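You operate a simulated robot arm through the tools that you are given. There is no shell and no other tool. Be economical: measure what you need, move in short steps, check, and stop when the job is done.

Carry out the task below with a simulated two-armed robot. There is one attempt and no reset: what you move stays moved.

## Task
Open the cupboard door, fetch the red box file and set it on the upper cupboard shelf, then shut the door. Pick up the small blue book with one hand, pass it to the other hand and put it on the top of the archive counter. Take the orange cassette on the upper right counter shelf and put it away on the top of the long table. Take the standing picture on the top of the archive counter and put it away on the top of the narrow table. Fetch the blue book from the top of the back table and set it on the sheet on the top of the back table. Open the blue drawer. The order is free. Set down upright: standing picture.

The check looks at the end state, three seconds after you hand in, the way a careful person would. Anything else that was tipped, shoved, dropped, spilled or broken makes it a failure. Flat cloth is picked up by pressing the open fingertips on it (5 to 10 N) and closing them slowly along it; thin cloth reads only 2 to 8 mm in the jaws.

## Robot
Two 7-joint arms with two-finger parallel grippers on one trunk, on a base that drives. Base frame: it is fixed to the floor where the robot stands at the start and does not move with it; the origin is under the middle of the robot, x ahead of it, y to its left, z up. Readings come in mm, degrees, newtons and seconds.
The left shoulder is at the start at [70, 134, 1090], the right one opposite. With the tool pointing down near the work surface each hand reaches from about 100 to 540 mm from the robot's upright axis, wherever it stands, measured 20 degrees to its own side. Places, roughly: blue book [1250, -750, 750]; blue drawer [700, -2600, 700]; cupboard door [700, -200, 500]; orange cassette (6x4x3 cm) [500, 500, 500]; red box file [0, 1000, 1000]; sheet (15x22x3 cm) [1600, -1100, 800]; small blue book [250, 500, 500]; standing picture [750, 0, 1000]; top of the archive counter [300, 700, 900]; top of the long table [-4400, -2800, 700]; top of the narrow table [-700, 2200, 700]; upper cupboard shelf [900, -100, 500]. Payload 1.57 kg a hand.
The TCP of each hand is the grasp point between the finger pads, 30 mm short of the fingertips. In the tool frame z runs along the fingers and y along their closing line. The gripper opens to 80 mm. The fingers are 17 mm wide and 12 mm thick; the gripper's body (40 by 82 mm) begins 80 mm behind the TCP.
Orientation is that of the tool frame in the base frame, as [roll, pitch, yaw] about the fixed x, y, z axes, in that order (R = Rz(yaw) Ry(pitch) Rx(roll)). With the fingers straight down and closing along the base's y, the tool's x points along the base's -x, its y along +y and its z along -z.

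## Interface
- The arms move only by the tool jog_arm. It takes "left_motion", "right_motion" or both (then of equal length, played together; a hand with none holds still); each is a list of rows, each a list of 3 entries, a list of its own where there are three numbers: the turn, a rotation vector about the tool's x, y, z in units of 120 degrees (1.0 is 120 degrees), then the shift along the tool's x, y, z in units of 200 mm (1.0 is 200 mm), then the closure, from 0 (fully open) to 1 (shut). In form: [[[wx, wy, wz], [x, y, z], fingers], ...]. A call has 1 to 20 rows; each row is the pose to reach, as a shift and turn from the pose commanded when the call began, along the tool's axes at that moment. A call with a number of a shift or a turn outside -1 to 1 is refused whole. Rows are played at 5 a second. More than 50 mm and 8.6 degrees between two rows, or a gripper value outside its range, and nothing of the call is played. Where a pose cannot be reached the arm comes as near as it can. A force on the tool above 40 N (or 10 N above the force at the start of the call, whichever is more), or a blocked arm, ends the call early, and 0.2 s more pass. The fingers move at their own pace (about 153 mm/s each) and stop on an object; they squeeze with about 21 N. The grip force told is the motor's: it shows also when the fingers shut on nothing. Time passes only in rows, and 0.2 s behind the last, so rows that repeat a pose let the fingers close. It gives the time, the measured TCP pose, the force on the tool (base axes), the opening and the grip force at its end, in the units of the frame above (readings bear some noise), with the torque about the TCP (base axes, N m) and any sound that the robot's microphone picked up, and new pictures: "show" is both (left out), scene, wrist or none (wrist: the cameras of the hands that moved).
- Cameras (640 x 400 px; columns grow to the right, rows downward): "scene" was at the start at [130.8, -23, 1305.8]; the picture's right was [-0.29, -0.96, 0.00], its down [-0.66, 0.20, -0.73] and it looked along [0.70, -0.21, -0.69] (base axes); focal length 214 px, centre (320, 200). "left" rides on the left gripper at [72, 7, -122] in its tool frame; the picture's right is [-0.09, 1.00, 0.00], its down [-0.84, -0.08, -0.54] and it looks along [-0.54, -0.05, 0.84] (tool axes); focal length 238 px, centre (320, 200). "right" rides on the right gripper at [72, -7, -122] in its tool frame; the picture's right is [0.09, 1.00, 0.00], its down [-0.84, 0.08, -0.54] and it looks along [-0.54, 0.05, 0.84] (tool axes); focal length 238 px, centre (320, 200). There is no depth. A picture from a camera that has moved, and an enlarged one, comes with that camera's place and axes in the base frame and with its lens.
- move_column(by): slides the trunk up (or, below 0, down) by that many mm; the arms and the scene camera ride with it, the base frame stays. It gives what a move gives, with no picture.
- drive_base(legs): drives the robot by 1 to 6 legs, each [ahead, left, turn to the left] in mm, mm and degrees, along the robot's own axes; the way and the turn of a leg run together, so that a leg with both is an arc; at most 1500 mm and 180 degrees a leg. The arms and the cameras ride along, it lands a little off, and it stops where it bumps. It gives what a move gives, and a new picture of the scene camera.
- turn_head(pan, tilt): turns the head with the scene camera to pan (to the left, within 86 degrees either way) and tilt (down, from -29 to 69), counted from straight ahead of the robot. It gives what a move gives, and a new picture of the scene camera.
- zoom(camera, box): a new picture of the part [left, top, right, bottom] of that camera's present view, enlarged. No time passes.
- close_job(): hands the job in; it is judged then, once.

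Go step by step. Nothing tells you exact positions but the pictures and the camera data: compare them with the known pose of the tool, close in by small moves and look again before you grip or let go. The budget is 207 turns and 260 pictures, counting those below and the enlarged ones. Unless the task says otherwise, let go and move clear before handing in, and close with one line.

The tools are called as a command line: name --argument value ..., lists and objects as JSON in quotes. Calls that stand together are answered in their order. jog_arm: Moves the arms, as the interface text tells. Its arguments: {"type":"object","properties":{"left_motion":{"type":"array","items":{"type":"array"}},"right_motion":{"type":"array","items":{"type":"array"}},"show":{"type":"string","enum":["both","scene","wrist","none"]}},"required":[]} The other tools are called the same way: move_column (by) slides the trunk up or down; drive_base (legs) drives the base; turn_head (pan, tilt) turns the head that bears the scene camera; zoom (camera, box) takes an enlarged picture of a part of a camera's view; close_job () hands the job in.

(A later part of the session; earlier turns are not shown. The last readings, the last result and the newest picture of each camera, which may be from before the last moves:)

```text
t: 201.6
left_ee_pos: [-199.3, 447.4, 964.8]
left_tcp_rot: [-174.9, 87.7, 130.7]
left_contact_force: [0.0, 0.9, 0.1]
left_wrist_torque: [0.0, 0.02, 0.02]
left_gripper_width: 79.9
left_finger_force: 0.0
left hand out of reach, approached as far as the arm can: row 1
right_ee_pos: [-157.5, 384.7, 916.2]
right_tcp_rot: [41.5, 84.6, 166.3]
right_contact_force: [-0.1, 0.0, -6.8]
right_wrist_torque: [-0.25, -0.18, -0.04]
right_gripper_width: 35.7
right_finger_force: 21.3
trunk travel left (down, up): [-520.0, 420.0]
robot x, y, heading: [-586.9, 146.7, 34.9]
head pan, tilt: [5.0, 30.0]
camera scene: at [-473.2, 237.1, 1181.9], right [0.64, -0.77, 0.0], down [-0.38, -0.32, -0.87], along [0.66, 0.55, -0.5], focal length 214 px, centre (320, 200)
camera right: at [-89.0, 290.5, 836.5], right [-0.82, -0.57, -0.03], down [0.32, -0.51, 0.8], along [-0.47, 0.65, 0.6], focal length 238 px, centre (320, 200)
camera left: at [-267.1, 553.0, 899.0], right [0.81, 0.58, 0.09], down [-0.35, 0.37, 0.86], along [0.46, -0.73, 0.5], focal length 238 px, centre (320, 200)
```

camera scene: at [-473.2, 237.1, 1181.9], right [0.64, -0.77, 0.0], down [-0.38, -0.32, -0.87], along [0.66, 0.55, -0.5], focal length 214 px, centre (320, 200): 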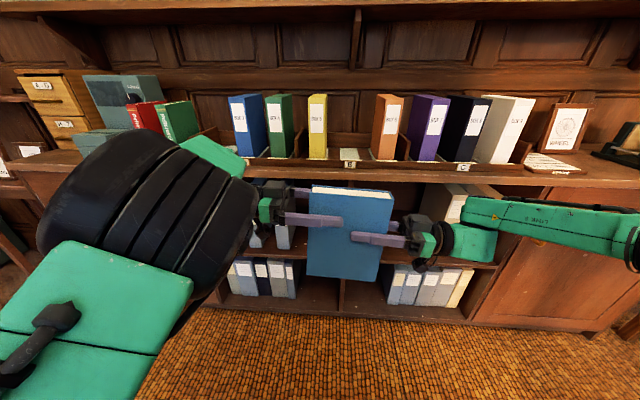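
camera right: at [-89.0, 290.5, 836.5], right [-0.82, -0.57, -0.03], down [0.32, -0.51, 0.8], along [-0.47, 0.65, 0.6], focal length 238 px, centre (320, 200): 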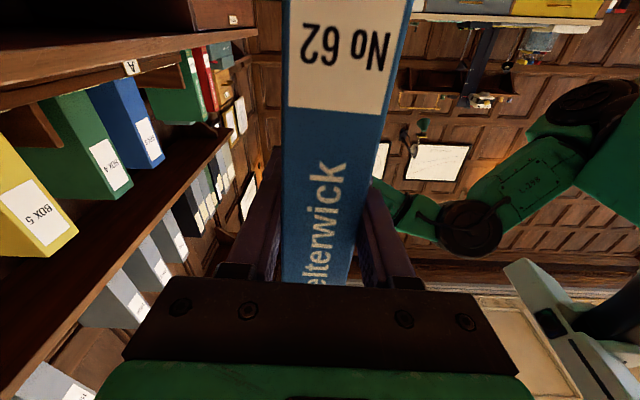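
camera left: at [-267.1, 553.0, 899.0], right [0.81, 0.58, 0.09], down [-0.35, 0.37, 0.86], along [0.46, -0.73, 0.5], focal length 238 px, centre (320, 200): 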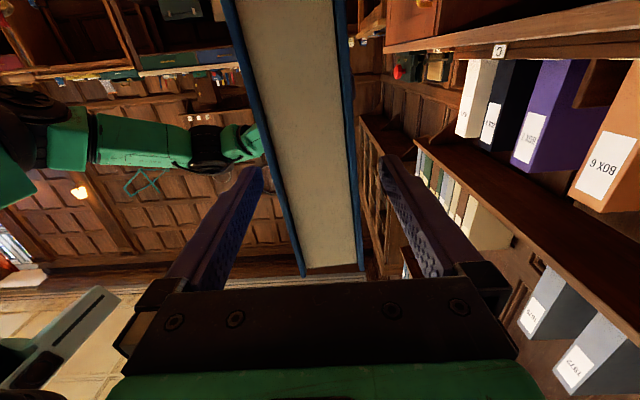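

The book's fore edge is between the left fingers. Gripping with the left, then releasing the right.

jog_arm --left_motion '[[[0, 0, 0], [0, 0, 0.05], 0], [[0, 0, 0], [0, 0, 0.05], 0.3], [[0, 0, 0], [0, 0, 0.05], 0.5], [[0, 0, 0], [0, 0, 0.05], 1], [[0, 0, 0], [0, 0, 0.05], 1], [[0, 0, 0], [0, 0, 0.05], 1]]' --show "scene"

```text
t: 203.0
left_ee_pos: [-192.7, 443.7, 965.1]
left_tcp_rot: [-174.7, 87.4, 130.6]
left_contact_force: [-14.7, -11.9, 0.2]
left_wrist_torque: [-0.69, 0.3, -1.38]
left_gripper_width: 36.1
left_finger_force: 20.8
left hand out of reach, approached as far as the arm can: row 1, 2, 3, 4, 5, 6
right_ee_pos: [-155.2, 384.4, 916.0]
right_tcp_rot: [41.4, 84.6, 166.1]
right_contact_force: [15.9, 13.6, -8.4]
right_wrist_torque: [-0.26, 0.29, -0.03]
right_gripper_width: 35.4
right_finger_force: 21.2
trunk travel left (down, up): [-520.0, 420.0]
robot x, y, heading: [-586.1, 149.2, 35.0]
head pan, tilt: [5.0, 30.0]
camera scene: at [-472.8, 236.6, 1181.9], right [0.64, -0.77, 0.0], down [-0.38, -0.32, -0.87], along [0.66, 0.55, -0.5], focal length 214 px, centre (320, 200)
```

scene: 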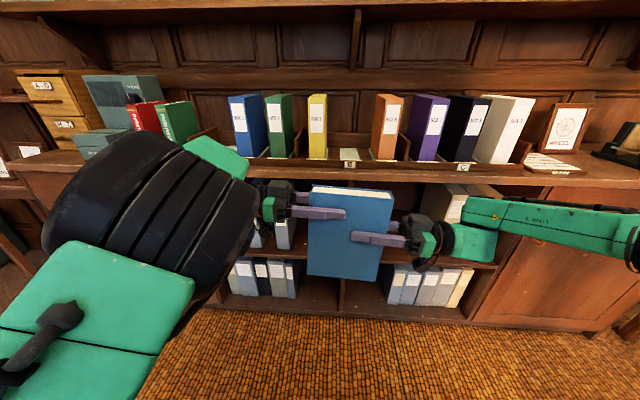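

jog_arm --right_motion '[[[0, 0, 0], [0, 0, 0], 0.5], [[0, 0, 0], [0, 0, 0], 0.2], [[0, 0, 0], [0, 0, 0], 0], [[0, 0, 0], [0, 0, 0], 0], [[0, 0, 0], [0, 0, -0.2], 0], [[0, 0, 0], [0, 0, -0.4], 0], [[0, 0, 0], [0, 0, -0.6], 0], [[0, 0, 0], [0, 0, -0.75], 0]]' --show "scene"

```text
t: 204.8
left_ee_pos: [-193.1, 445.3, 965.2]
left_tcp_rot: [-175.5, 87.4, 129.9]
left_contact_force: [1.0, 0.5, -6.8]
left_wrist_torque: [0.22, 0.16, 0.02]
left_gripper_width: 35.4
left_finger_force: 20.9
right_ee_pos: [-71.4, 260.5, 906.3]
right_tcp_rot: [41.5, 84.5, 166.4]
right_contact_force: [0.2, 0.6, -0.3]
right_wrist_torque: [0.01, 0.01, -0.01]
right_gripper_width: 80.1
right_finger_force: 0.1
trunk travel left (down, up): [-520.0, 420.0]
robot x, y, heading: [-583.5, 149.1, 34.7]
head pan, tilt: [5.0, 30.0]
camera scene: at [-472.4, 236.4, 1181.8], right [0.64, -0.77, 0.0], down [-0.39, -0.32, -0.87], along [0.66, 0.55, -0.5], focal length 214 px, centre (320, 200)
```

scene: 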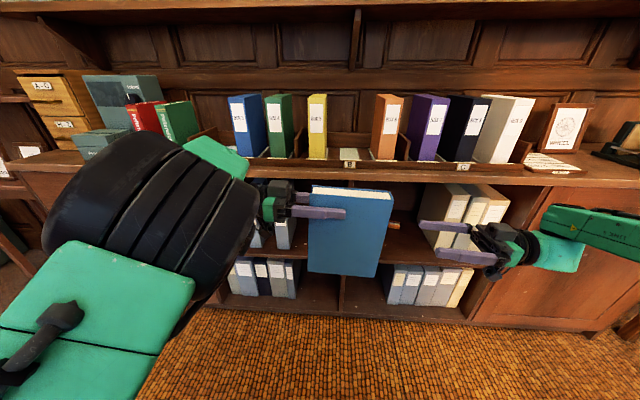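

The left hand holds the book. I'll swing the left hand to point forward again so it can set the book on the counter.

jog_arm --left_motion '[[[-0.05, 0, 0], [0, 0, -0.08], 1], [[-0.1, 0, 0], [0, 0, -0.16], 1], [[-0.15, 0, 0], [0, 0, -0.24], 1], [[-0.2, 0, 0], [0, 0, -0.32], 1], [[-0.25, 0, 0], [0, 0, -0.4], 1], [[-0.3, 0, 0], [0, 0, -0.48], 1], [[-0.35, 0, 0], [0, 0, -0.56], 1], [[-0.4, 0, 0], [0, 0, -0.64], 1], [[-0.45, 0, 0], [0, 0, -0.72], 1], [[-0.5, 0, 0], [0, 0, -0.78], 1], [[-0.55, 0, 0], [0, 0, -0.78], 1], [[-0.6, 0, 0], [0, 0, -0.78], 1], [[-0.66, 0, 0], [0, 0, -0.78], 1], [[-0.71, 0, 0], [0, 0, -0.78], 1]]' --right_motion '[[[0, 0, 0], [0, 0, -0.05], 0], [[0, 0, 0], [0, 0, -0.1], 0], [[0, 0, 0], [0, 0, -0.15], 0], [[0, 0, 0], [0, 0, -0.2], 0], [[0.03, 0, 0], [0, 0.05, -0.25], 0], [[0.08, 0, 0], [0, 0.1, -0.3], 0], [[0.13, 0, 0], [0, 0.15, -0.35], 0], [[0.18, 0, 0], [0, 0.2, -0.4], 0], [[0.23, 0, 0], [0, 0.25, -0.4], 0], [[0.28, 0, 0], [0, 0.3, -0.4], 0], [[0.33, 0, 0], [0, 0.35, -0.4], 0], [[0.38, 0, 0], [0, 0.4, -0.4], 0], [[0.38, 0, 0], [0, 0.4, -0.4], 0], [[0.38, 0, 0], [0, 0.4, -0.4], 0]]' --show "scene"

```text
t: 207.8
left_ee_pos: [-337.2, 613.5, 942.8]
left_tcp_rot: [-126.4, 88.6, -96.0]
left_contact_force: [-1.2, 0.0, -7.1]
left_wrist_torque: [-0.12, 0.25, 0.03]
left_gripper_width: 35.1
left_finger_force: 21.3
left hand out of reach, approached as far as the arm can: row 11, 12, 13, 14
right_ee_pos: [-94.0, 151.7, 905.1]
right_tcp_rot: [86.6, 84.7, 165.8]
right_contact_force: [1.0, 0.5, -0.6]
right_wrist_torque: [0.0, 0.01, -0.03]
right_gripper_width: 80.1
right_finger_force: 0.0
trunk travel left (down, up): [-520.0, 420.0]
robot x, y, heading: [-585.1, 148.7, 34.9]
head pan, tilt: [5.0, 30.0]
camera scene: at [-492.0, 256.6, 1209.4], right [0.83, -0.55, 0.0], down [-0.12, -0.19, -0.97], along [0.54, 0.81, -0.23], focal length 214 px, centre (320, 200)
```

scene: 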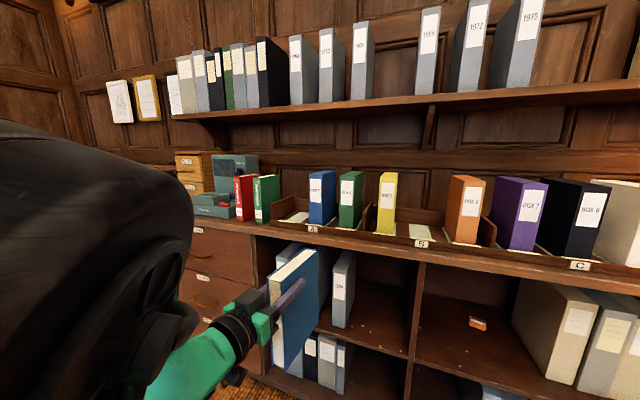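

The left elbow is nudging the head. I'll extend the hand forward to straighten the arm, and turn the head.

jog_arm --left_motion '[[[0, 0, 0], [0.05, 0, 0.1], 1], [[0, 0, 0], [0.1, 0, 0.2], 1], [[0, 0, 0], [0.15, 0, 0.3], 1], [[0, 0, 0], [0.2, 0, 0.4], 1], [[0, 0, 0], [0.25, 0, 0.5], 1], [[0, 0, 0], [0.3, 0, 0.6], 1], [[0, 0, 0], [0.35, 0, 0.7], 1]]' --show "none"

turn_head --pan 10 --tilt 35

```text
t: 209.4
left_ee_pos: [-217.6, 687.2, 878.7]
left_tcp_rot: [99.8, 87.4, 130.4]
left_contact_force: [0.9, 0.6, -7.2]
left_wrist_torque: [-0.15, 0.19, 0.0]
left_gripper_width: 35.2
left_finger_force: 21.3
left hand out of reach, approached as far as the arm can: row 1, 2, 3, 4, 5, 6
right_ee_pos: [-91.8, 151.7, 903.9]
right_tcp_rot: [87.3, 84.6, 166.7]
right_contact_force: [0.3, -0.1, -0.4]
right_wrist_torque: [0.03, 0.02, -0.01]
right_gripper_width: 79.9
right_finger_force: 0.1
trunk travel left (down, up): [-520.0, 420.0]
robot x, y, heading: [-586.6, 150.9, 34.9]
head pan, tilt: [5.0, 30.0]
```

```text
t: 210.1
left_ee_pos: [-219.4, 688.1, 878.2]
left_tcp_rot: [101.2, 87.3, 131.8]
left_contact_force: [-0.2, -0.1, -6.5]
left_wrist_torque: [-0.16, 0.17, 0.0]
left_gripper_width: 35.2
left_finger_force: 20.9
right_ee_pos: [-93.8, 152.2, 904.9]
right_tcp_rot: [87.1, 84.7, 166.2]
right_contact_force: [-0.6, -0.3, 0.5]
right_wrist_torque: [-0.02, -0.02, -0.01]
right_gripper_width: 79.9
right_finger_force: 0.1
trunk travel left (down, up): [-520.0, 420.0]
robot x, y, heading: [-588.4, 149.5, 34.9]
head pan, tilt: [10.0, 35.0]
camera scene: at [-480.0, 241.3, 1174.1], right [0.7, -0.71, 0.0], down [-0.41, -0.41, -0.82], along [0.58, 0.58, -0.57], focal length 214 px, centre (320, 200)
```

scene: 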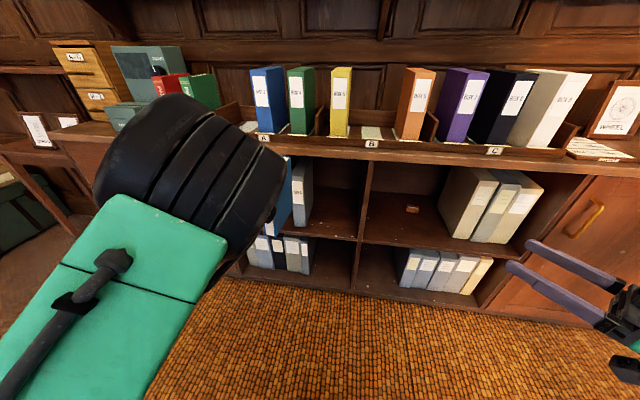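

Now raise the trunk and drive right to the free spot on the counter, between the loans tray and the organiser.

move_column --by 205

drive_base --legs '[[0, -1205, 0]]'

turn_head --pan 15 --tilt 35

```text
t: 212.3
left_ee_pos: [-218.8, 687.2, 1083.2]
left_tcp_rot: [100.9, 87.5, 131.4]
left_contact_force: [-0.6, -0.3, -7.5]
left_wrist_torque: [-0.14, 0.2, 0.0]
left_gripper_width: 35.3
left_finger_force: 20.3
right_ee_pos: [-92.8, 151.9, 1109.5]
right_tcp_rot: [87.0, 84.6, 166.3]
right_contact_force: [-0.3, 0.0, 0.0]
right_wrist_torque: [-0.01, -0.06, 0.0]
right_gripper_width: 80.0
right_finger_force: 0.1
trunk travel left (down, up): [-725.0, 215.0]
robot x, y, heading: [-585.4, 146.8, 35.2]
head pan, tilt: [10.0, 35.0]
```

```text
t: 218.5
left_ee_pos: [480.2, -318.1, 1083.5]
left_tcp_rot: [99.8, 87.4, 130.2]
left_contact_force: [0.5, -1.0, -7.0]
left_wrist_torque: [-0.14, 0.25, 0.01]
left_gripper_width: 35.3
left_finger_force: 21.4
right_ee_pos: [606.5, -854.5, 1109.2]
right_tcp_rot: [87.3, 84.6, 166.3]
right_contact_force: [-0.6, 0.1, 0.1]
right_wrist_torque: [-0.01, -0.04, 0.02]
right_gripper_width: 80.0
right_finger_force: 0.1
trunk travel left (down, up): [-725.0, 215.0]
robot x, y, heading: [114.4, -856.6, 34.8]
head pan, tilt: [10.0, 35.0]
camera scene: at [219.0, -764.2, 1379.0], right [0.7, -0.71, 0.0], down [-0.41, -0.4, -0.82], along [0.58, 0.58, -0.57], focal length 214 px, centre (320, 200)
```

scene: 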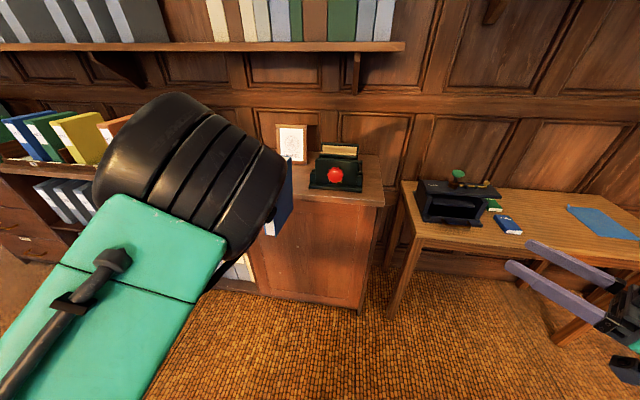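

```text
t: 219.1
left_ee_pos: [479.6, -318.0, 1083.0]
left_tcp_rot: [103.0, 87.6, 133.7]
left_contact_force: [0.3, 0.6, -6.5]
left_wrist_torque: [-0.16, 0.2, -0.02]
left_gripper_width: 35.0
left_finger_force: 20.9
right_ee_pos: [605.9, -854.2, 1109.1]
right_tcp_rot: [87.0, 84.7, 166.1]
right_contact_force: [1.1, 1.0, 0.6]
right_wrist_torque: [0.01, 0.0, -0.01]
right_gripper_width: 79.9
right_finger_force: 0.0
trunk travel left (down, up): [-725.0, 215.0]
robot x, y, heading: [113.3, -856.9, 34.8]
head pan, tilt: [15.0, 35.0]
camera scene: at [213.6, -759.5, 1379.0], right [0.76, -0.65, 0.0], down [-0.37, -0.44, -0.82], along [0.53, 0.62, -0.57], focal length 214 px, centre (320, 200)
```

scene: 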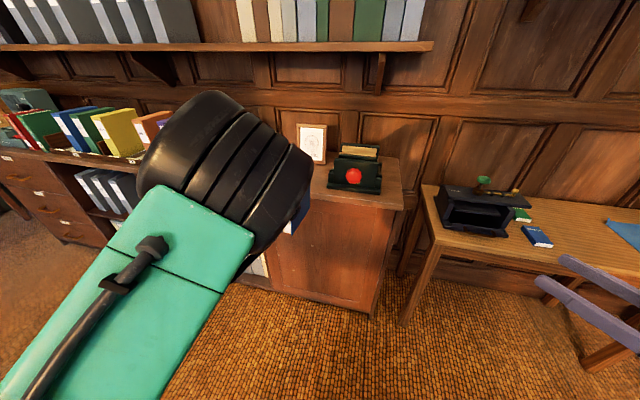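

drive_base --legs '[[0, 35, 0], [150, 0, 0]]'

zoom --camera "left" --box '[0, 0, 640, 400]'

```text
t: 220.9
left_ee_pos: [582.4, -205.2, 1084.2]
left_tcp_rot: [98.1, 87.7, 128.6]
left_contact_force: [-0.2, -0.7, -7.4]
left_wrist_torque: [-0.17, 0.24, 0.0]
left_gripper_width: 35.2
left_finger_force: 20.8
right_ee_pos: [706.8, -743.5, 1111.7]
right_tcp_rot: [86.0, 84.7, 165.1]
right_contact_force: [-0.3, 0.3, 0.7]
right_wrist_torque: [-0.02, -0.01, 0.0]
right_gripper_width: 79.9
right_finger_force: 0.2
trunk travel left (down, up): [-725.0, 215.0]
robot x, y, heading: [215.2, -743.1, 34.7]
head pan, tilt: [15.0, 35.0]
camera scene: at [314.3, -646.8, 1379.3], right [0.76, -0.65, 0.0], down [-0.37, -0.44, -0.82], along [0.53, 0.62, -0.57], focal length 214 px, centre (320, 200)
```

scene: 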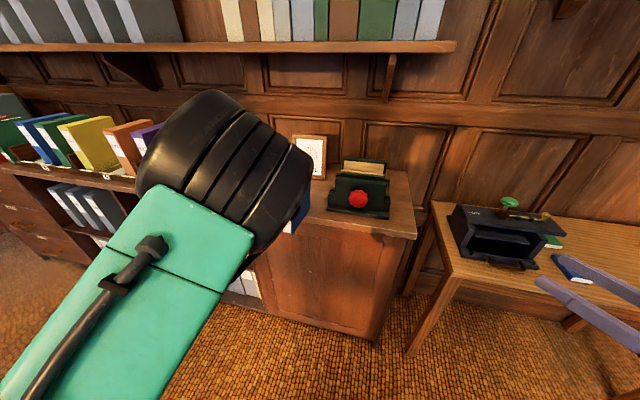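

```text
1.00 times, centred on (320, 200) of left (not enlarged: the box is as wide or as high as the picture)
camera zoom: at [471.8, -260.2, 1013.6], right [-0.5, 0.85, 0.13], down [-0.41, -0.37, 0.84], along [0.76, 0.37, 0.53], focal length 238 px, centre (320, 200)
```

zoom: 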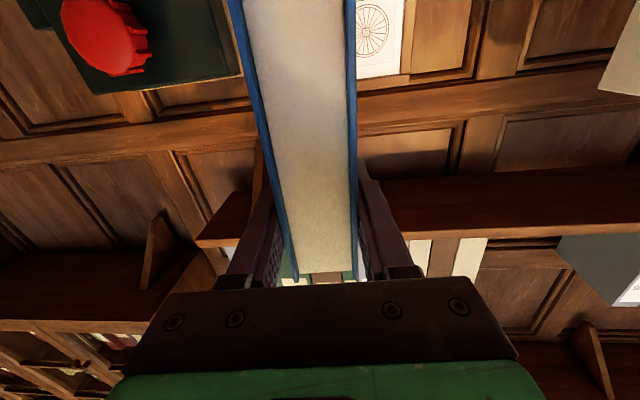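

drive_base --legs '[[85, 0, 0]]'

move_column --by -28

move_column --by -5

move_column --by -4

```text
t: 222.0
left_ee_pos: [650.8, -157.7, 1083.5]
left_tcp_rot: [98.8, 87.6, 129.4]
left_contact_force: [0.4, 0.1, -7.7]
left_wrist_torque: [-0.17, 0.23, 0.01]
left_gripper_width: 35.2
left_finger_force: 20.6
right_ee_pos: [775.6, -695.2, 1111.7]
right_tcp_rot: [85.9, 84.7, 164.9]
right_contact_force: [0.0, 0.7, -0.3]
right_wrist_torque: [0.02, -0.02, -0.02]
right_gripper_width: 80.0
right_finger_force: 0.0
trunk travel left (down, up): [-725.0, 215.0]
robot x, y, heading: [285.3, -695.2, 34.6]
head pan, tilt: [15.0, 35.0]
camera scene: at [383.3, -599.2, 1379.4], right [0.76, -0.65, 0.0], down [-0.37, -0.44, -0.82], along [0.53, 0.62, -0.57], focal length 214 px, centre (320, 200)
```

scene: 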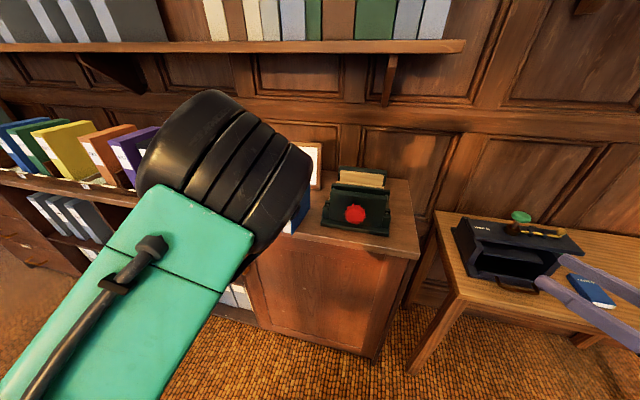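

```text
t: 222.8
left_ee_pos: [649.9, -156.8, 1061.4]
left_tcp_rot: [85.8, 87.7, 116.5]
left_contact_force: [3.0, 3.7, 20.0]
left_wrist_torque: [0.38, -0.43, 0.15]
left_gripper_width: 35.3
left_finger_force: 21.0
right_ee_pos: [776.9, -695.8, 1082.5]
right_tcp_rot: [84.9, 84.7, 164.0]
right_contact_force: [-0.3, -0.3, 0.2]
right_wrist_torque: [0.02, 0.02, 0.01]
right_gripper_width: 80.3
right_finger_force: 0.0
trunk travel left (down, up): [-697.0, 243.0]
robot x, y, heading: [283.1, -693.5, 34.7]
head pan, tilt: [15.0, 35.0]
```

```text
t: 223.3
left_ee_pos: [648.2, -158.3, 1054.3]
left_tcp_rot: [92.8, 87.6, 123.4]
left_contact_force: [-0.7, 4.1, 18.9]
left_wrist_torque: [0.45, -0.2, 0.21]
left_gripper_width: 35.1
left_finger_force: 20.8
right_ee_pos: [774.2, -696.5, 1078.3]
right_tcp_rot: [84.5, 84.8, 163.5]
right_contact_force: [-0.2, 0.1, 0.0]
right_wrist_torque: [0.0, 0.0, 0.01]
right_gripper_width: 79.9
right_finger_force: 0.0
trunk travel left (down, up): [-692.0, 248.0]
robot x, y, heading: [286.6, -695.7, 34.6]
head pan, tilt: [15.0, 35.0]
```

```text
t: 223.8
left_ee_pos: [648.1, -158.4, 1049.8]
left_tcp_rot: [94.5, 87.5, 125.2]
left_contact_force: [-1.3, 3.4, 20.0]
left_wrist_torque: [0.48, -0.21, 0.09]
left_gripper_width: 35.5
left_finger_force: 21.3
right_ee_pos: [774.4, -696.1, 1074.2]
right_tcp_rot: [84.4, 84.8, 163.5]
right_contact_force: [-0.8, -0.4, -0.5]
right_wrist_torque: [0.01, 0.0, 0.01]
right_gripper_width: 80.1
right_finger_force: 0.1
trunk travel left (down, up): [-688.0, 252.0]
robot x, y, heading: [288.6, -695.1, 34.6]
head pan, tilt: [15.0, 35.0]
```

Contact with the counter. Let me look at the book before releasing.

zoom --camera "left" --box '[0, 0, 640, 400]'

turn_head --pan 40 --tilt 35

```text
1.00 times, centred on (320, 200) of left (not enlarged: the box is as wide or as high as the picture)
camera zoom: at [538.8, -213.5, 978.0], right [-0.51, 0.85, 0.13], down [-0.41, -0.37, 0.83], along [0.76, 0.37, 0.53], focal length 238 px, centre (320, 200)
```

zoom: 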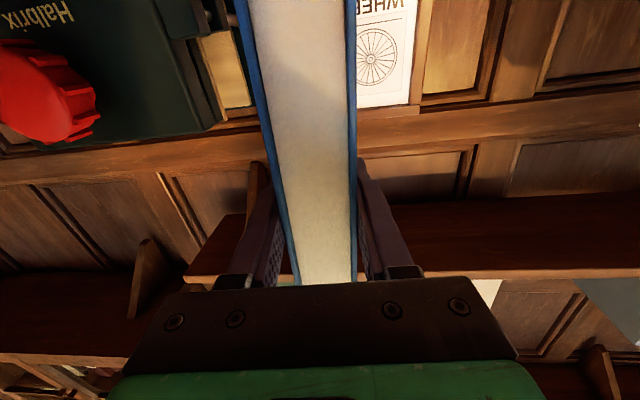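

```text
t: 224.7
left_ee_pos: [648.1, -158.7, 1048.7]
left_tcp_rot: [95.2, 87.5, 125.6]
left_contact_force: [-2.8, 3.5, 18.9]
left_wrist_torque: [0.41, -0.18, 0.15]
left_gripper_width: 35.2
left_finger_force: 21.0
right_ee_pos: [775.5, -697.9, 1073.4]
right_tcp_rot: [84.3, 84.9, 163.4]
right_contact_force: [0.0, -0.3, -0.5]
right_wrist_torque: [0.02, -0.03, 0.02]
right_gripper_width: 80.1
right_finger_force: 0.1
trunk travel left (down, up): [-688.0, 252.0]
robot x, y, heading: [283.1, -693.8, 34.9]
head pan, tilt: [40.0, 35.0]
camera scene: at [347.9, -583.9, 1342.7], right [0.96, -0.26, 0.0], down [-0.15, -0.55, -0.82], along [0.22, 0.79, -0.57], focal length 214 px, centre (320, 200)
```

scene: 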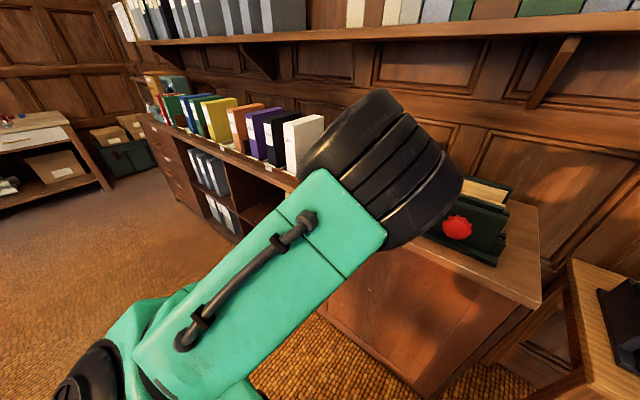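

The book looks upright. I'll ease off the pressure, release, and retreat.

move_column --by 3

jog_arm --left_motion '[[[0, 0, 0], [0, 0, 0], 0.7], [[0, 0, 0], [0, 0, 0], 0.5], [[0, 0, 0], [0, 0, 0], 0.3], [[0, 0, 0], [0, 0, 0], 0], [[0, 0, 0], [0, 0, 0], 0]]' --show "wrist"

drive_base --legs '[[-300, 0, 0]]'

```text
t: 225.2
left_ee_pos: [650.2, -158.2, 1049.5]
left_tcp_rot: [104.8, 87.6, 135.4]
left_contact_force: [-5.1, -0.9, 5.8]
left_wrist_torque: [0.18, 0.09, 0.16]
left_gripper_width: 35.4
left_finger_force: 20.7
right_ee_pos: [776.2, -696.5, 1077.4]
right_tcp_rot: [85.0, 84.9, 164.1]
right_contact_force: [-0.3, -0.3, -0.8]
right_wrist_torque: [0.01, 0.0, 0.02]
right_gripper_width: 80.0
right_finger_force: 0.1
trunk travel left (down, up): [-691.0, 249.0]
robot x, y, heading: [284.3, -696.7, 35.0]
head pan, tilt: [40.0, 35.0]
```

```text
t: 226.4
left_ee_pos: [651.6, -157.6, 1048.5]
left_tcp_rot: [100.4, 87.7, 131.1]
left_contact_force: [0.3, 0.3, 1.0]
left_wrist_torque: [0.0, -0.01, 0.0]
left_gripper_width: 80.1
left_finger_force: 0.1
right_ee_pos: [777.5, -694.3, 1075.7]
right_tcp_rot: [86.1, 84.7, 165.2]
right_contact_force: [-1.2, -0.1, -0.4]
right_wrist_torque: [0.01, -0.03, -0.03]
right_gripper_width: 80.1
right_finger_force: 0.0
trunk travel left (down, up): [-691.0, 249.0]
robot x, y, heading: [288.3, -693.5, 34.9]
head pan, tilt: [40.0, 35.0]
camera left: at [541.1, -211.9, 979.1], right [-0.5, 0.85, 0.13], down [-0.4, -0.37, 0.84], along [0.76, 0.37, 0.53], focal length 238 px, centre (320, 200)
```

left: 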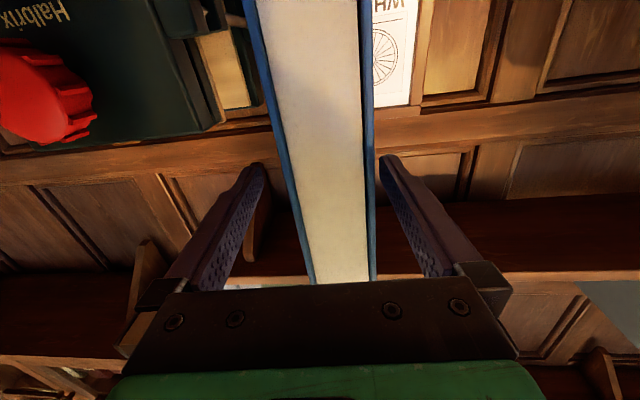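

```text
t: 228.5
left_ee_pos: [405.7, -323.1, 1048.8]
left_tcp_rot: [101.3, 87.6, 132.4]
left_contact_force: [-0.6, 0.0, -0.7]
left_wrist_torque: [-0.04, 0.0, 0.0]
left_gripper_width: 79.9
left_finger_force: 0.1
right_ee_pos: [534.3, -859.7, 1075.9]
right_tcp_rot: [86.4, 84.6, 166.1]
right_contact_force: [0.2, -0.3, -0.3]
right_wrist_torque: [0.01, 0.0, -0.03]
right_gripper_width: 80.2
right_finger_force: 0.1
trunk travel left (down, up): [-691.0, 249.0]
robot x, y, heading: [40.1, -865.1, 35.2]
head pan, tilt: [40.0, 35.0]
camera scene: at [107.8, -749.8, 1345.1], right [0.97, -0.26, 0.0], down [-0.15, -0.55, -0.82], along [0.21, 0.79, -0.57], focal length 214 px, centre (320, 200)
```

scene: 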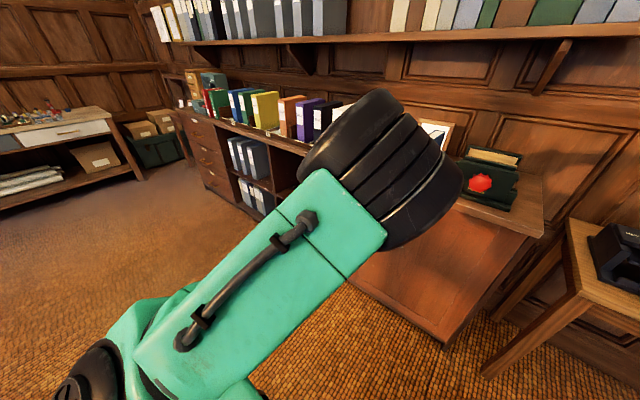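

zoom --camera "left" --box '[0, 0, 640, 400]'

```text
1.00 times, centred on (320, 200) of left (not enlarged: the box is as wide or as high as the picture)
camera zoom: at [294.9, -379.2, 978.8], right [-0.51, 0.85, 0.13], down [-0.4, -0.37, 0.84], along [0.76, 0.37, 0.53], focal length 238 px, centre (320, 200)
```

zoom: 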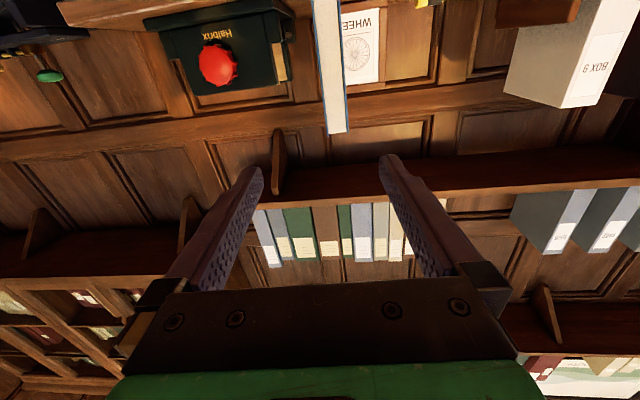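

The small blue book stands upright on the counter. Now I'll bring the left arm back to a pointing-down posture and look at the standing picture.

jog_arm --left_motion '[[[0, 0.06, 0], [-0.02, -0.03, -0.05], 0], [[0, 0.12, 0], [-0.04, -0.06, -0.1], 0], [[0, 0.18, 0], [-0.06, -0.1, -0.15], 0], [[0, 0.24, 0], [-0.08, -0.14, -0.2], 0], [[0, 0.31, 0], [-0.1, -0.18, -0.25], 0], [[0, 0.38, 0], [-0.12, -0.22, -0.3], 0], [[0, 0.45, 0], [-0.14, -0.26, -0.35], 0], [[0, 0.52, 0], [-0.16, -0.3, -0.4], 0], [[0, 0.59, 0], [-0.18, -0.33, -0.45], 0], [[0, 0.65, 0], [-0.2, -0.36, -0.5], 0], [[0, 0.7, 0], [-0.2, -0.38, -0.55], 0], [[0, 0.75, 0], [-0.2, -0.4, -0.55], 0]]' --show "none"

turn_head --pan 20 --tilt 30

```text
t: 231.1
left_ee_pos: [320.2, -381.3, 1132.3]
left_tcp_rot: [179.2, 3.7, -147.6]
left_contact_force: [0.2, -0.3, 0.3]
left_wrist_torque: [0.01, -0.01, 0.01]
left_gripper_width: 80.1
left_finger_force: 0.1
left hand out of reach, approached as far as the arm can: row 1, 2, 3, 4, 5, 6, 7, 8, 9, 10, 11, 12
right_ee_pos: [534.1, -860.3, 1076.7]
right_tcp_rot: [85.4, 84.7, 165.0]
right_contact_force: [-0.2, 1.0, 0.1]
right_wrist_torque: [0.0, 0.0, 0.0]
right_gripper_width: 80.0
right_finger_force: 0.1
trunk travel left (down, up): [-691.0, 249.0]
robot x, y, heading: [41.3, -865.1, 35.2]
head pan, tilt: [40.0, 35.0]
```

```text
t: 231.9
left_ee_pos: [322.5, -380.8, 1132.7]
left_tcp_rot: [179.5, 4.0, -147.8]
left_contact_force: [0.0, -0.8, 0.3]
left_wrist_torque: [0.03, 0.01, -0.01]
left_gripper_width: 79.9
left_finger_force: 0.1
right_ee_pos: [533.5, -859.9, 1075.9]
right_tcp_rot: [86.2, 84.7, 165.7]
right_contact_force: [0.5, -0.4, 1.0]
right_wrist_torque: [-0.01, 0.01, 0.02]
right_gripper_width: 79.8
right_finger_force: 0.1
trunk travel left (down, up): [-691.0, 249.0]
robot x, y, heading: [40.3, -863.8, 35.0]
head pan, tilt: [20.0, 30.0]
camera scene: at [136.3, -760.9, 1353.0], right [0.82, -0.57, 0.0], down [-0.29, -0.41, -0.87], along [0.49, 0.71, -0.5], focal length 214 px, centre (320, 200)
```

scene: 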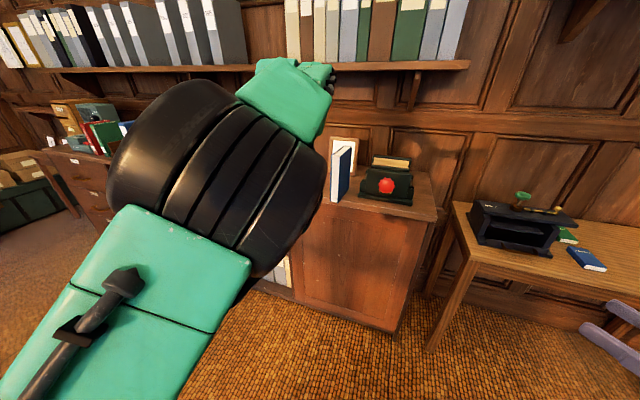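

The book is fine. For the picture I'll use the right hand pointing down with the fingers closing front-to-back. I'll orient it here in free space and retract the left.

jog_arm --right_motion '[[[-0.025, 0.059, -0.025], [-0.03, 0, 0], 0], [[-0.05, 0.118, -0.05], [-0.06, 0, 0], 0], [[-0.075, 0.177, -0.075], [-0.1, 0, 0], 0], [[-0.1, 0.235, -0.1], [-0.15, 0, 0], 0], [[-0.125, 0.294, -0.125], [-0.2, 0, 0], 0], [[-0.15, 0.353, -0.15], [-0.25, 0, 0], 0], [[-0.175, 0.412, -0.175], [-0.3, 0, 0], 0], [[-0.2, 0.47, -0.2], [-0.35, 0, 0], 0], [[-0.225, 0.53, -0.225], [-0.4, 0, 0], 0], [[-0.25, 0.588, -0.25], [-0.4, 0, 0], 0], [[-0.275, 0.647, -0.275], [-0.4, 0, 0], 0], [[-0.2997, 0.706, -0.2997], [-0.4, 0, 0], 0]]' --left_motion '[[[0, 0, 0], [0.04, 0, 0], 0], [[0, 0, 0], [0.08, 0, 0], 0], [[0, 0, 0], [0.12, 0, 0], 0], [[0, 0, 0], [0.16, 0, 0], 0], [[0, 0, 0], [0.2, 0, 0], 0], [[0, 0, 0], [0.24, 0, 0], 0], [[0, 0, 0], [0.28, 0, 0], 0], [[0, 0, 0], [0.32, 0, 0], 0], [[0, 0, 0], [0.36, 0, 0], 0], [[0, 0, 0], [0.4, 0, 0], 0], [[0, 0, 0], [0.45, 0, 0], 0], [[0, 0, 0], [0.5, 0, 0], 0]]' --show "none"

move_column --by 160

drive_base --legs '[[0, 520, 0]]'

turn_head --pan -20 --tilt 30

```text
t: 234.5
left_ee_pos: [253.7, -380.9, 1144.0]
left_tcp_rot: [178.5, 3.8, -148.7]
left_contact_force: [1.0, 0.8, 0.0]
left_wrist_torque: [0.0, 0.07, -0.02]
left_gripper_width: 80.0
left_finger_force: 0.0
left hand out of reach, approached as far as the arm can: row 1, 2, 3, 4, 5, 6, 7, 8, 9, 10, 11, 12
right_ee_pos: [697.8, -1033.7, 1070.5]
right_tcp_rot: [176.6, 8.8, -55.3]
right_contact_force: [-0.5, 0.3, -0.6]
right_wrist_torque: [0.01, 0.07, 0.0]
right_gripper_width: 79.7
right_finger_force: 0.0
right hand out of reach, approached as far as the arm can: row 6, 7, 8, 9, 10, 11, 12
trunk travel left (down, up): [-691.0, 249.0]
robot x, y, heading: [41.2, -866.1, 34.8]
head pan, tilt: [20.0, 30.0]
```

```text
t: 236.3
left_ee_pos: [249.2, -382.8, 1305.2]
left_tcp_rot: [178.5, 3.9, -148.7]
left_contact_force: [0.5, -0.4, 0.9]
left_wrist_torque: [0.01, 0.0, 0.01]
left_gripper_width: 79.8
left_finger_force: 0.1
right_ee_pos: [694.5, -1035.4, 1233.0]
right_tcp_rot: [176.7, 8.7, -55.6]
right_contact_force: [-0.6, -0.5, -0.7]
right_wrist_torque: [0.01, -0.01, 0.01]
right_gripper_width: 80.0
right_finger_force: 0.0
trunk travel left (down, up): [-851.0, 89.0]
robot x, y, heading: [39.6, -867.3, 35.1]
head pan, tilt: [20.0, 30.0]
```

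```text
t: 239.4
left_ee_pos: [-53.2, 41.4, 1306.3]
left_tcp_rot: [178.5, 4.0, -148.3]
left_contact_force: [0.2, 0.5, 0.6]
left_wrist_torque: [-0.01, 0.02, 0.01]
left_gripper_width: 80.1
left_finger_force: 0.1
right_ee_pos: [395.6, -609.1, 1233.3]
right_tcp_rot: [176.7, 8.7, -55.2]
right_contact_force: [0.9, 0.3, 0.1]
right_wrist_torque: [0.01, 0.02, -0.02]
right_gripper_width: 80.3
right_finger_force: 0.0
trunk travel left (down, up): [-851.0, 89.0]
robot x, y, heading: [-261.7, -441.6, 35.6]
head pan, tilt: [20.0, 30.0]
camera scene: at [-163.7, -338.3, 1513.1], right [0.82, -0.57, 0.0], down [-0.28, -0.41, -0.87], along [0.49, 0.71, -0.5], focal length 214 px, centre (320, 200)
```

scene: 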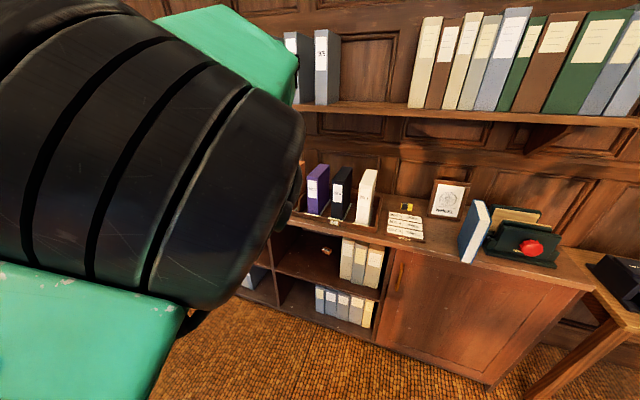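

```text
t: 240.4
left_ee_pos: [-55.4, 44.2, 1306.1]
left_tcp_rot: [178.7, 4.0, -148.2]
left_contact_force: [-0.7, -0.4, -0.4]
left_wrist_torque: [-0.01, 0.02, 0.0]
left_gripper_width: 80.0
left_finger_force: 0.0
right_ee_pos: [394.1, -607.3, 1233.8]
right_tcp_rot: [176.6, 8.6, -55.1]
right_contact_force: [0.3, 0.7, -0.5]
right_wrist_torque: [-0.02, 0.02, 0.01]
right_gripper_width: 79.9
right_finger_force: 0.0
trunk travel left (down, up): [-851.0, 89.0]
robot x, y, heading: [-260.1, -441.5, 35.5]
head pan, tilt: [-20.0, 30.0]
camera scene: at [-129.1, -386.9, 1513.0], right [0.27, -0.96, 0.0], down [-0.48, -0.13, -0.87], along [0.83, 0.23, -0.5], focal length 214 px, centre (320, 200)
```

scene: 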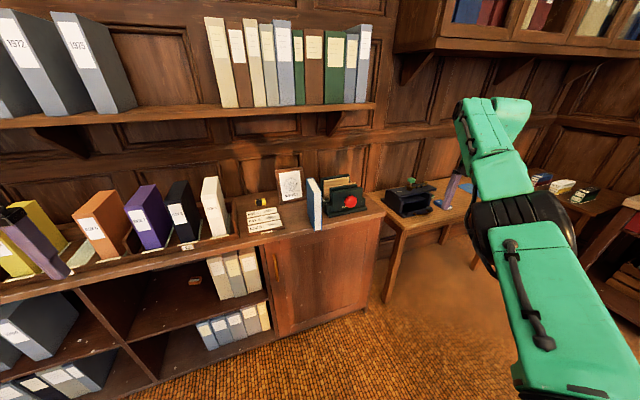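

zoom --camera "scene" --box '[220, 150, 400, 260]'

```text
3.56 times, centred on (310, 205) of scene
camera zoom: at [-129.1, -386.9, 1513.0], right [0.27, -0.96, 0.0], down [-0.48, -0.13, -0.87], along [0.83, 0.23, -0.5], focal length 763 px, centre (356, 182)
```

zoom: 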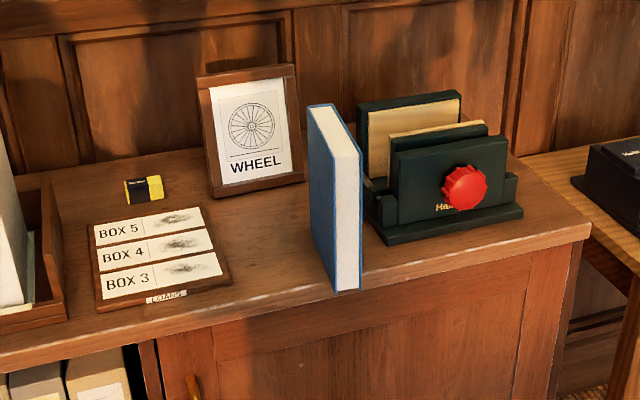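

The picture is at s 372–516, n≈692 at its base, top z≈1092, leaning back about 10°. I'll bring the right hand forward in free space to test the reach and match the tilt.

jog_arm --right_motion '[[[-0.015, 0.015, 0], [-0.12, -0.06, 0], 0], [[-0.03, 0.03, 0], [-0.25, -0.12, 0], 0], [[-0.045, 0.045, 0], [-0.38, -0.18, 0], 0], [[-0.06, 0.06, 0], [-0.5, -0.25, 0], 0], [[-0.068, 0.072, 0], [-0.62, -0.32, 0], 0], [[-0.068, 0.072, 0], [-0.75, -0.4, 0], 0], [[-0.068, 0.072, 0], [-0.85, -0.5, 0], 0], [[-0.068, 0.072, 0], [-0.95, -0.6, 0], 0]]' --show "none"

jog_arm --right_motion '[[[0, 0, 0], [-0.1, -0.1, 0], 0], [[0, 0, 0], [-0.2, -0.2, 0], 0], [[0, 0, 0], [-0.3, -0.3, 0], 0], [[0, 0, 0], [-0.4, -0.4, 0], 0], [[0, 0, 0], [-0.4, -0.5, 0], 0]]' --show "scene"

```text
t: 242.2
left_ee_pos: [-55.6, 43.1, 1306.7]
left_tcp_rot: [178.6, 4.0, -148.2]
left_contact_force: [-0.5, 0.1, -0.1]
left_wrist_torque: [-0.02, 0.01, 0.02]
left_gripper_width: 79.9
left_finger_force: 0.1
right_ee_pos: [388.4, -649.8, 1246.8]
right_tcp_rot: [169.2, -0.5, -54.0]
right_contact_force: [-0.7, -0.3, 0.4]
right_wrist_torque: [-0.01, 0.0, 0.02]
right_gripper_width: 80.1
right_finger_force: 0.1
right hand out of reach, approached as far as the arm can: row 1, 2, 3, 4, 5, 6, 7, 8
trunk travel left (down, up): [-851.0, 89.0]
robot x, y, heading: [-257.0, -442.3, 35.5]
head pan, tilt: [-20.0, 30.0]
```

```text
t: 243.4
left_ee_pos: [-56.3, 42.4, 1303.6]
left_tcp_rot: [178.7, 4.0, -148.2]
left_contact_force: [-0.3, 0.1, -0.2]
left_wrist_torque: [-0.01, -0.02, 0.01]
left_gripper_width: 79.9
left_finger_force: 0.0
right_ee_pos: [386.9, -653.1, 1245.2]
right_tcp_rot: [169.0, -0.3, -54.1]
right_contact_force: [0.2, -0.5, -0.2]
right_wrist_torque: [0.04, 0.02, -0.02]
right_gripper_width: 79.9
right_finger_force: 0.0
right hand out of reach, approached as far as the arm can: row 1, 2, 3, 4, 5
trunk travel left (down, up): [-851.0, 89.0]
robot x, y, heading: [-257.7, -441.7, 35.5]
head pan, tilt: [-20.0, 30.0]
camera scene: at [-129.0, -387.0, 1513.0], right [0.27, -0.96, 0.0], down [-0.48, -0.13, -0.87], along [0.83, 0.23, -0.5], focal length 214 px, centre (320, 200)
```

scene: 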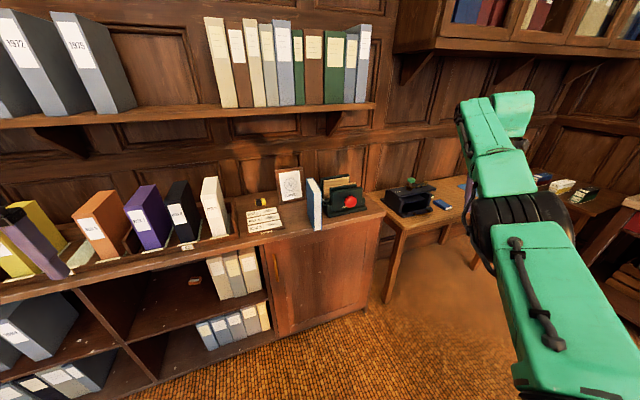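

The wrist is at its roll limit. I'll flip the tool half a turn the other way (clockwise) and retry.

jog_arm --right_motion '[[[0, 0, 0.07], [0, 0, 0], 0], [[0, 0, 0.14], [0, 0, 0], 0], [[0, 0, 0.21], [0, 0, 0], 0], [[0, 0, 0.28], [0, 0, 0], 0], [[0, 0, 0.35], [0, 0, 0], 0], [[0, 0, 0.42], [0, 0, 0], 0], [[0, 0, 0.49], [0, 0, 0], 0], [[0, 0, 0.56], [0, 0, 0], 0], [[0, 0, 0.63], [0, 0, 0], 0], [[0, 0, 0.7], [0, 0, 0], 0], [[0, 0, 0.75], [0, 0, 0], 0]]' --show "none"

jog_arm --right_motion '[[[0, 0, 0.07], [0, 0, 0], 0], [[0, 0, 0.14], [0, 0, 0], 0], [[0, 0, 0.21], [0, 0, 0], 0], [[0, 0, 0.28], [0, 0, 0], 0], [[0, 0, 0.35], [0, 0, 0], 0], [[0, 0, 0.42], [0, 0, 0], 0], [[0, 0, 0.49], [0, 0, 0], 0], [[0, 0, 0.56], [0, 0, 0], 0], [[0, 0, 0.63], [0, 0, 0], 0], [[0, 0, 0.7], [0, 0, 0], 0], [[0, 0, 0.75], [0, 0, 0], 0]]' --show "scene"

```text
t: 245.8
left_ee_pos: [-54.6, 43.6, 1305.5]
left_tcp_rot: [178.7, 4.0, -148.2]
left_contact_force: [0.3, 0.0, 0.2]
left_wrist_torque: [-0.04, -0.01, 0.0]
left_gripper_width: 79.9
left_finger_force: 0.1
right_ee_pos: [388.3, -651.8, 1245.7]
right_tcp_rot: [-179.8, -11.1, -144.3]
right_contact_force: [-0.3, 0.0, 0.2]
right_wrist_torque: [-0.02, -0.01, -0.02]
right_gripper_width: 79.9
right_finger_force: 0.0
trunk travel left (down, up): [-851.0, 89.0]
robot x, y, heading: [-259.3, -441.1, 35.5]
head pan, tilt: [-20.0, 30.0]
```

```text
t: 248.2
left_ee_pos: [-55.2, 43.9, 1305.1]
left_tcp_rot: [178.7, 4.0, -148.2]
left_contact_force: [-1.0, -0.3, -0.2]
left_wrist_torque: [-0.05, 0.03, 0.01]
left_gripper_width: 80.1
left_finger_force: 0.0
right_ee_pos: [388.5, -651.6, 1246.4]
right_tcp_rot: [-169.1, 0.3, 125.8]
right_contact_force: [0.1, 0.3, -0.4]
right_wrist_torque: [-0.03, 0.01, 0.01]
right_gripper_width: 79.8
right_finger_force: 0.2
trunk travel left (down, up): [-851.0, 89.0]
robot x, y, heading: [-259.4, -439.7, 35.5]
head pan, tilt: [-20.0, 30.0]
camera scene: at [-129.0, -387.0, 1513.0], right [0.27, -0.96, 0.0], down [-0.48, -0.13, -0.87], along [0.83, 0.23, -0.5], focal length 214 px, centre (320, 200)
```

scene: 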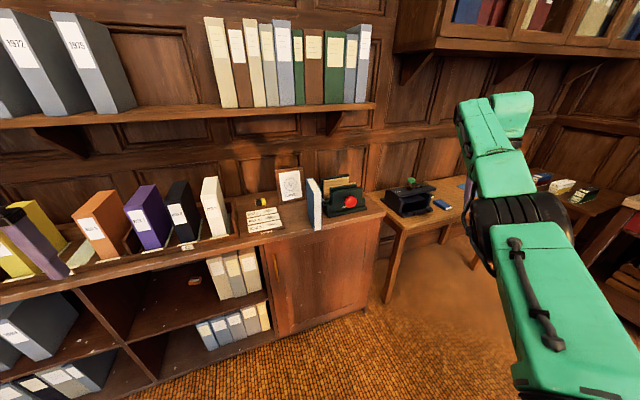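

Now at heading −90°. Moving the hand forward and inward.

jog_arm --right_motion '[[[0, 0, 0], [0.12, 0.08, 0], 0], [[0, 0, 0], [0.25, 0.16, 0], 0], [[0, 0, 0], [0.38, 0.25, 0], 0], [[0, 0, 0], [0.5, 0.35, 0], 0], [[0, 0, 0], [0.62, 0.45, 0], 0], [[0, 0, 0], [0.75, 0.55, 0], 0], [[0, 0, 0], [0.87, 0.66, 0], 0], [[0, 0, 0], [0.98, 0.78, 0], 0]]' --show "none"

jog_arm --right_motion '[[[0, 0, 0], [0.12, 0.1, 0], 0], [[0, 0, 0], [0.25, 0.2, 0], 0], [[0, 0, 0], [0.35, 0.3, 0], 0], [[0, 0, 0], [0.45, 0.4, 0], 0], [[0, 0, 0], [0.5, 0.5, 0], 0]]' --show "scene"

```text
t: 250.0
left_ee_pos: [-56.0, 43.4, 1306.6]
left_tcp_rot: [178.7, 4.0, -148.2]
left_contact_force: [-0.8, 0.3, 0.8]
left_wrist_torque: [-0.02, -0.01, 0.03]
left_gripper_width: 80.1
left_finger_force: 0.0
right_ee_pos: [388.1, -651.7, 1244.7]
right_tcp_rot: [-169.0, 0.3, 125.9]
right_contact_force: [-0.5, 0.0, 0.6]
right_wrist_torque: [-0.01, 0.01, -0.02]
right_gripper_width: 80.0
right_finger_force: 0.1
right hand out of reach, approached as far as the arm can: row 1, 2, 3, 4, 5, 6, 7, 8
trunk travel left (down, up): [-851.0, 89.0]
robot x, y, heading: [-259.1, -440.9, 35.6]
head pan, tilt: [-20.0, 30.0]
```

```text
t: 251.2
left_ee_pos: [-54.9, 43.0, 1305.4]
left_tcp_rot: [178.6, 4.0, -148.2]
left_contact_force: [-0.3, 0.5, -0.9]
left_wrist_torque: [-0.01, 0.0, -0.03]
left_gripper_width: 80.3
left_finger_force: 0.1
right_ee_pos: [387.7, -650.6, 1245.6]
right_tcp_rot: [-168.9, 0.3, 125.9]
right_contact_force: [-0.6, 0.3, 0.1]
right_wrist_torque: [-0.01, 0.01, -0.01]
right_gripper_width: 79.9
right_finger_force: 0.0
right hand out of reach, approached as far as the arm can: row 1, 2, 3, 4, 5
trunk travel left (down, up): [-851.0, 89.0]
robot x, y, heading: [-259.2, -440.7, 35.6]
head pan, tilt: [-20.0, 30.0]
camera scene: at [-129.0, -386.9, 1513.0], right [0.27, -0.96, 0.0], down [-0.48, -0.13, -0.87], along [0.83, 0.23, -0.5], focal length 214 px, centre (320, 200)
```

scene: 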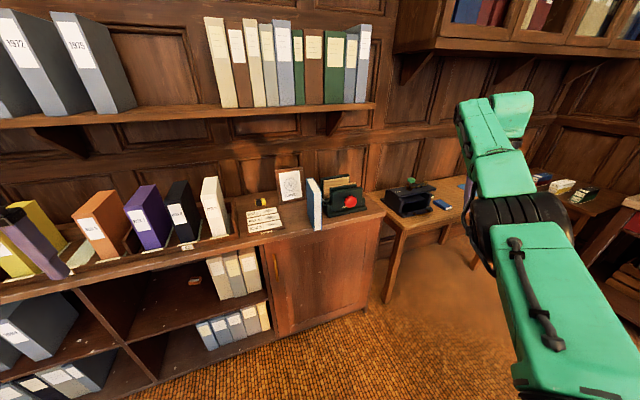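

The arm seems fully stretched. I'll lower the hand first, then move it inward.

jog_arm --right_motion '[[[0, 0, 0], [0, 0, 0.15], 0], [[0, 0, 0], [0, 0, 0.3], 0], [[0, 0, 0], [0.1, -0.1, 0.45], 0], [[0, 0, 0], [0.2, -0.1, 0.6], 0], [[0, 0, 0], [0.3, -0.1, 0.7], 0], [[0, 0, 0], [0.45, 0, 0.75], 0], [[0, 0, 0], [0.6, 0.1, 0.75], 0], [[0, 0, 0], [0.75, 0.2, 0.75], 0], [[0, 0, 0], [0.9, 0.3, 0.75], 0]]' --show "scene"

```text
t: 253.2
left_ee_pos: [-55.2, 43.5, 1305.8]
left_tcp_rot: [178.6, 4.0, -148.3]
left_contact_force: [-0.4, 0.1, -0.9]
left_wrist_torque: [-0.02, 0.01, 0.02]
left_gripper_width: 80.0
left_finger_force: 0.1
right_ee_pos: [386.0, -664.7, 1240.2]
right_tcp_rot: [-168.7, -0.1, 125.8]
right_contact_force: [0.9, -0.2, -0.1]
right_wrist_torque: [0.02, -0.04, -0.01]
right_gripper_width: 80.1
right_finger_force: 0.0
right hand out of reach, approached as far as the arm can: row 1, 2, 3, 4, 5, 6, 7, 8, 9
trunk travel left (down, up): [-851.0, 89.0]
robot x, y, heading: [-257.3, -437.9, 35.4]
head pan, tilt: [-20.0, 30.0]
camera scene: at [-129.0, -386.9, 1513.0], right [0.27, -0.96, 0.0], down [-0.48, -0.13, -0.87], along [0.83, 0.23, -0.5], focal length 214 px, centre (320, 200)
```

scene: 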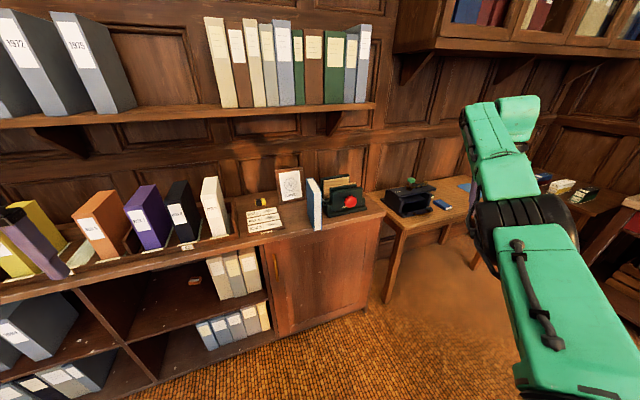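

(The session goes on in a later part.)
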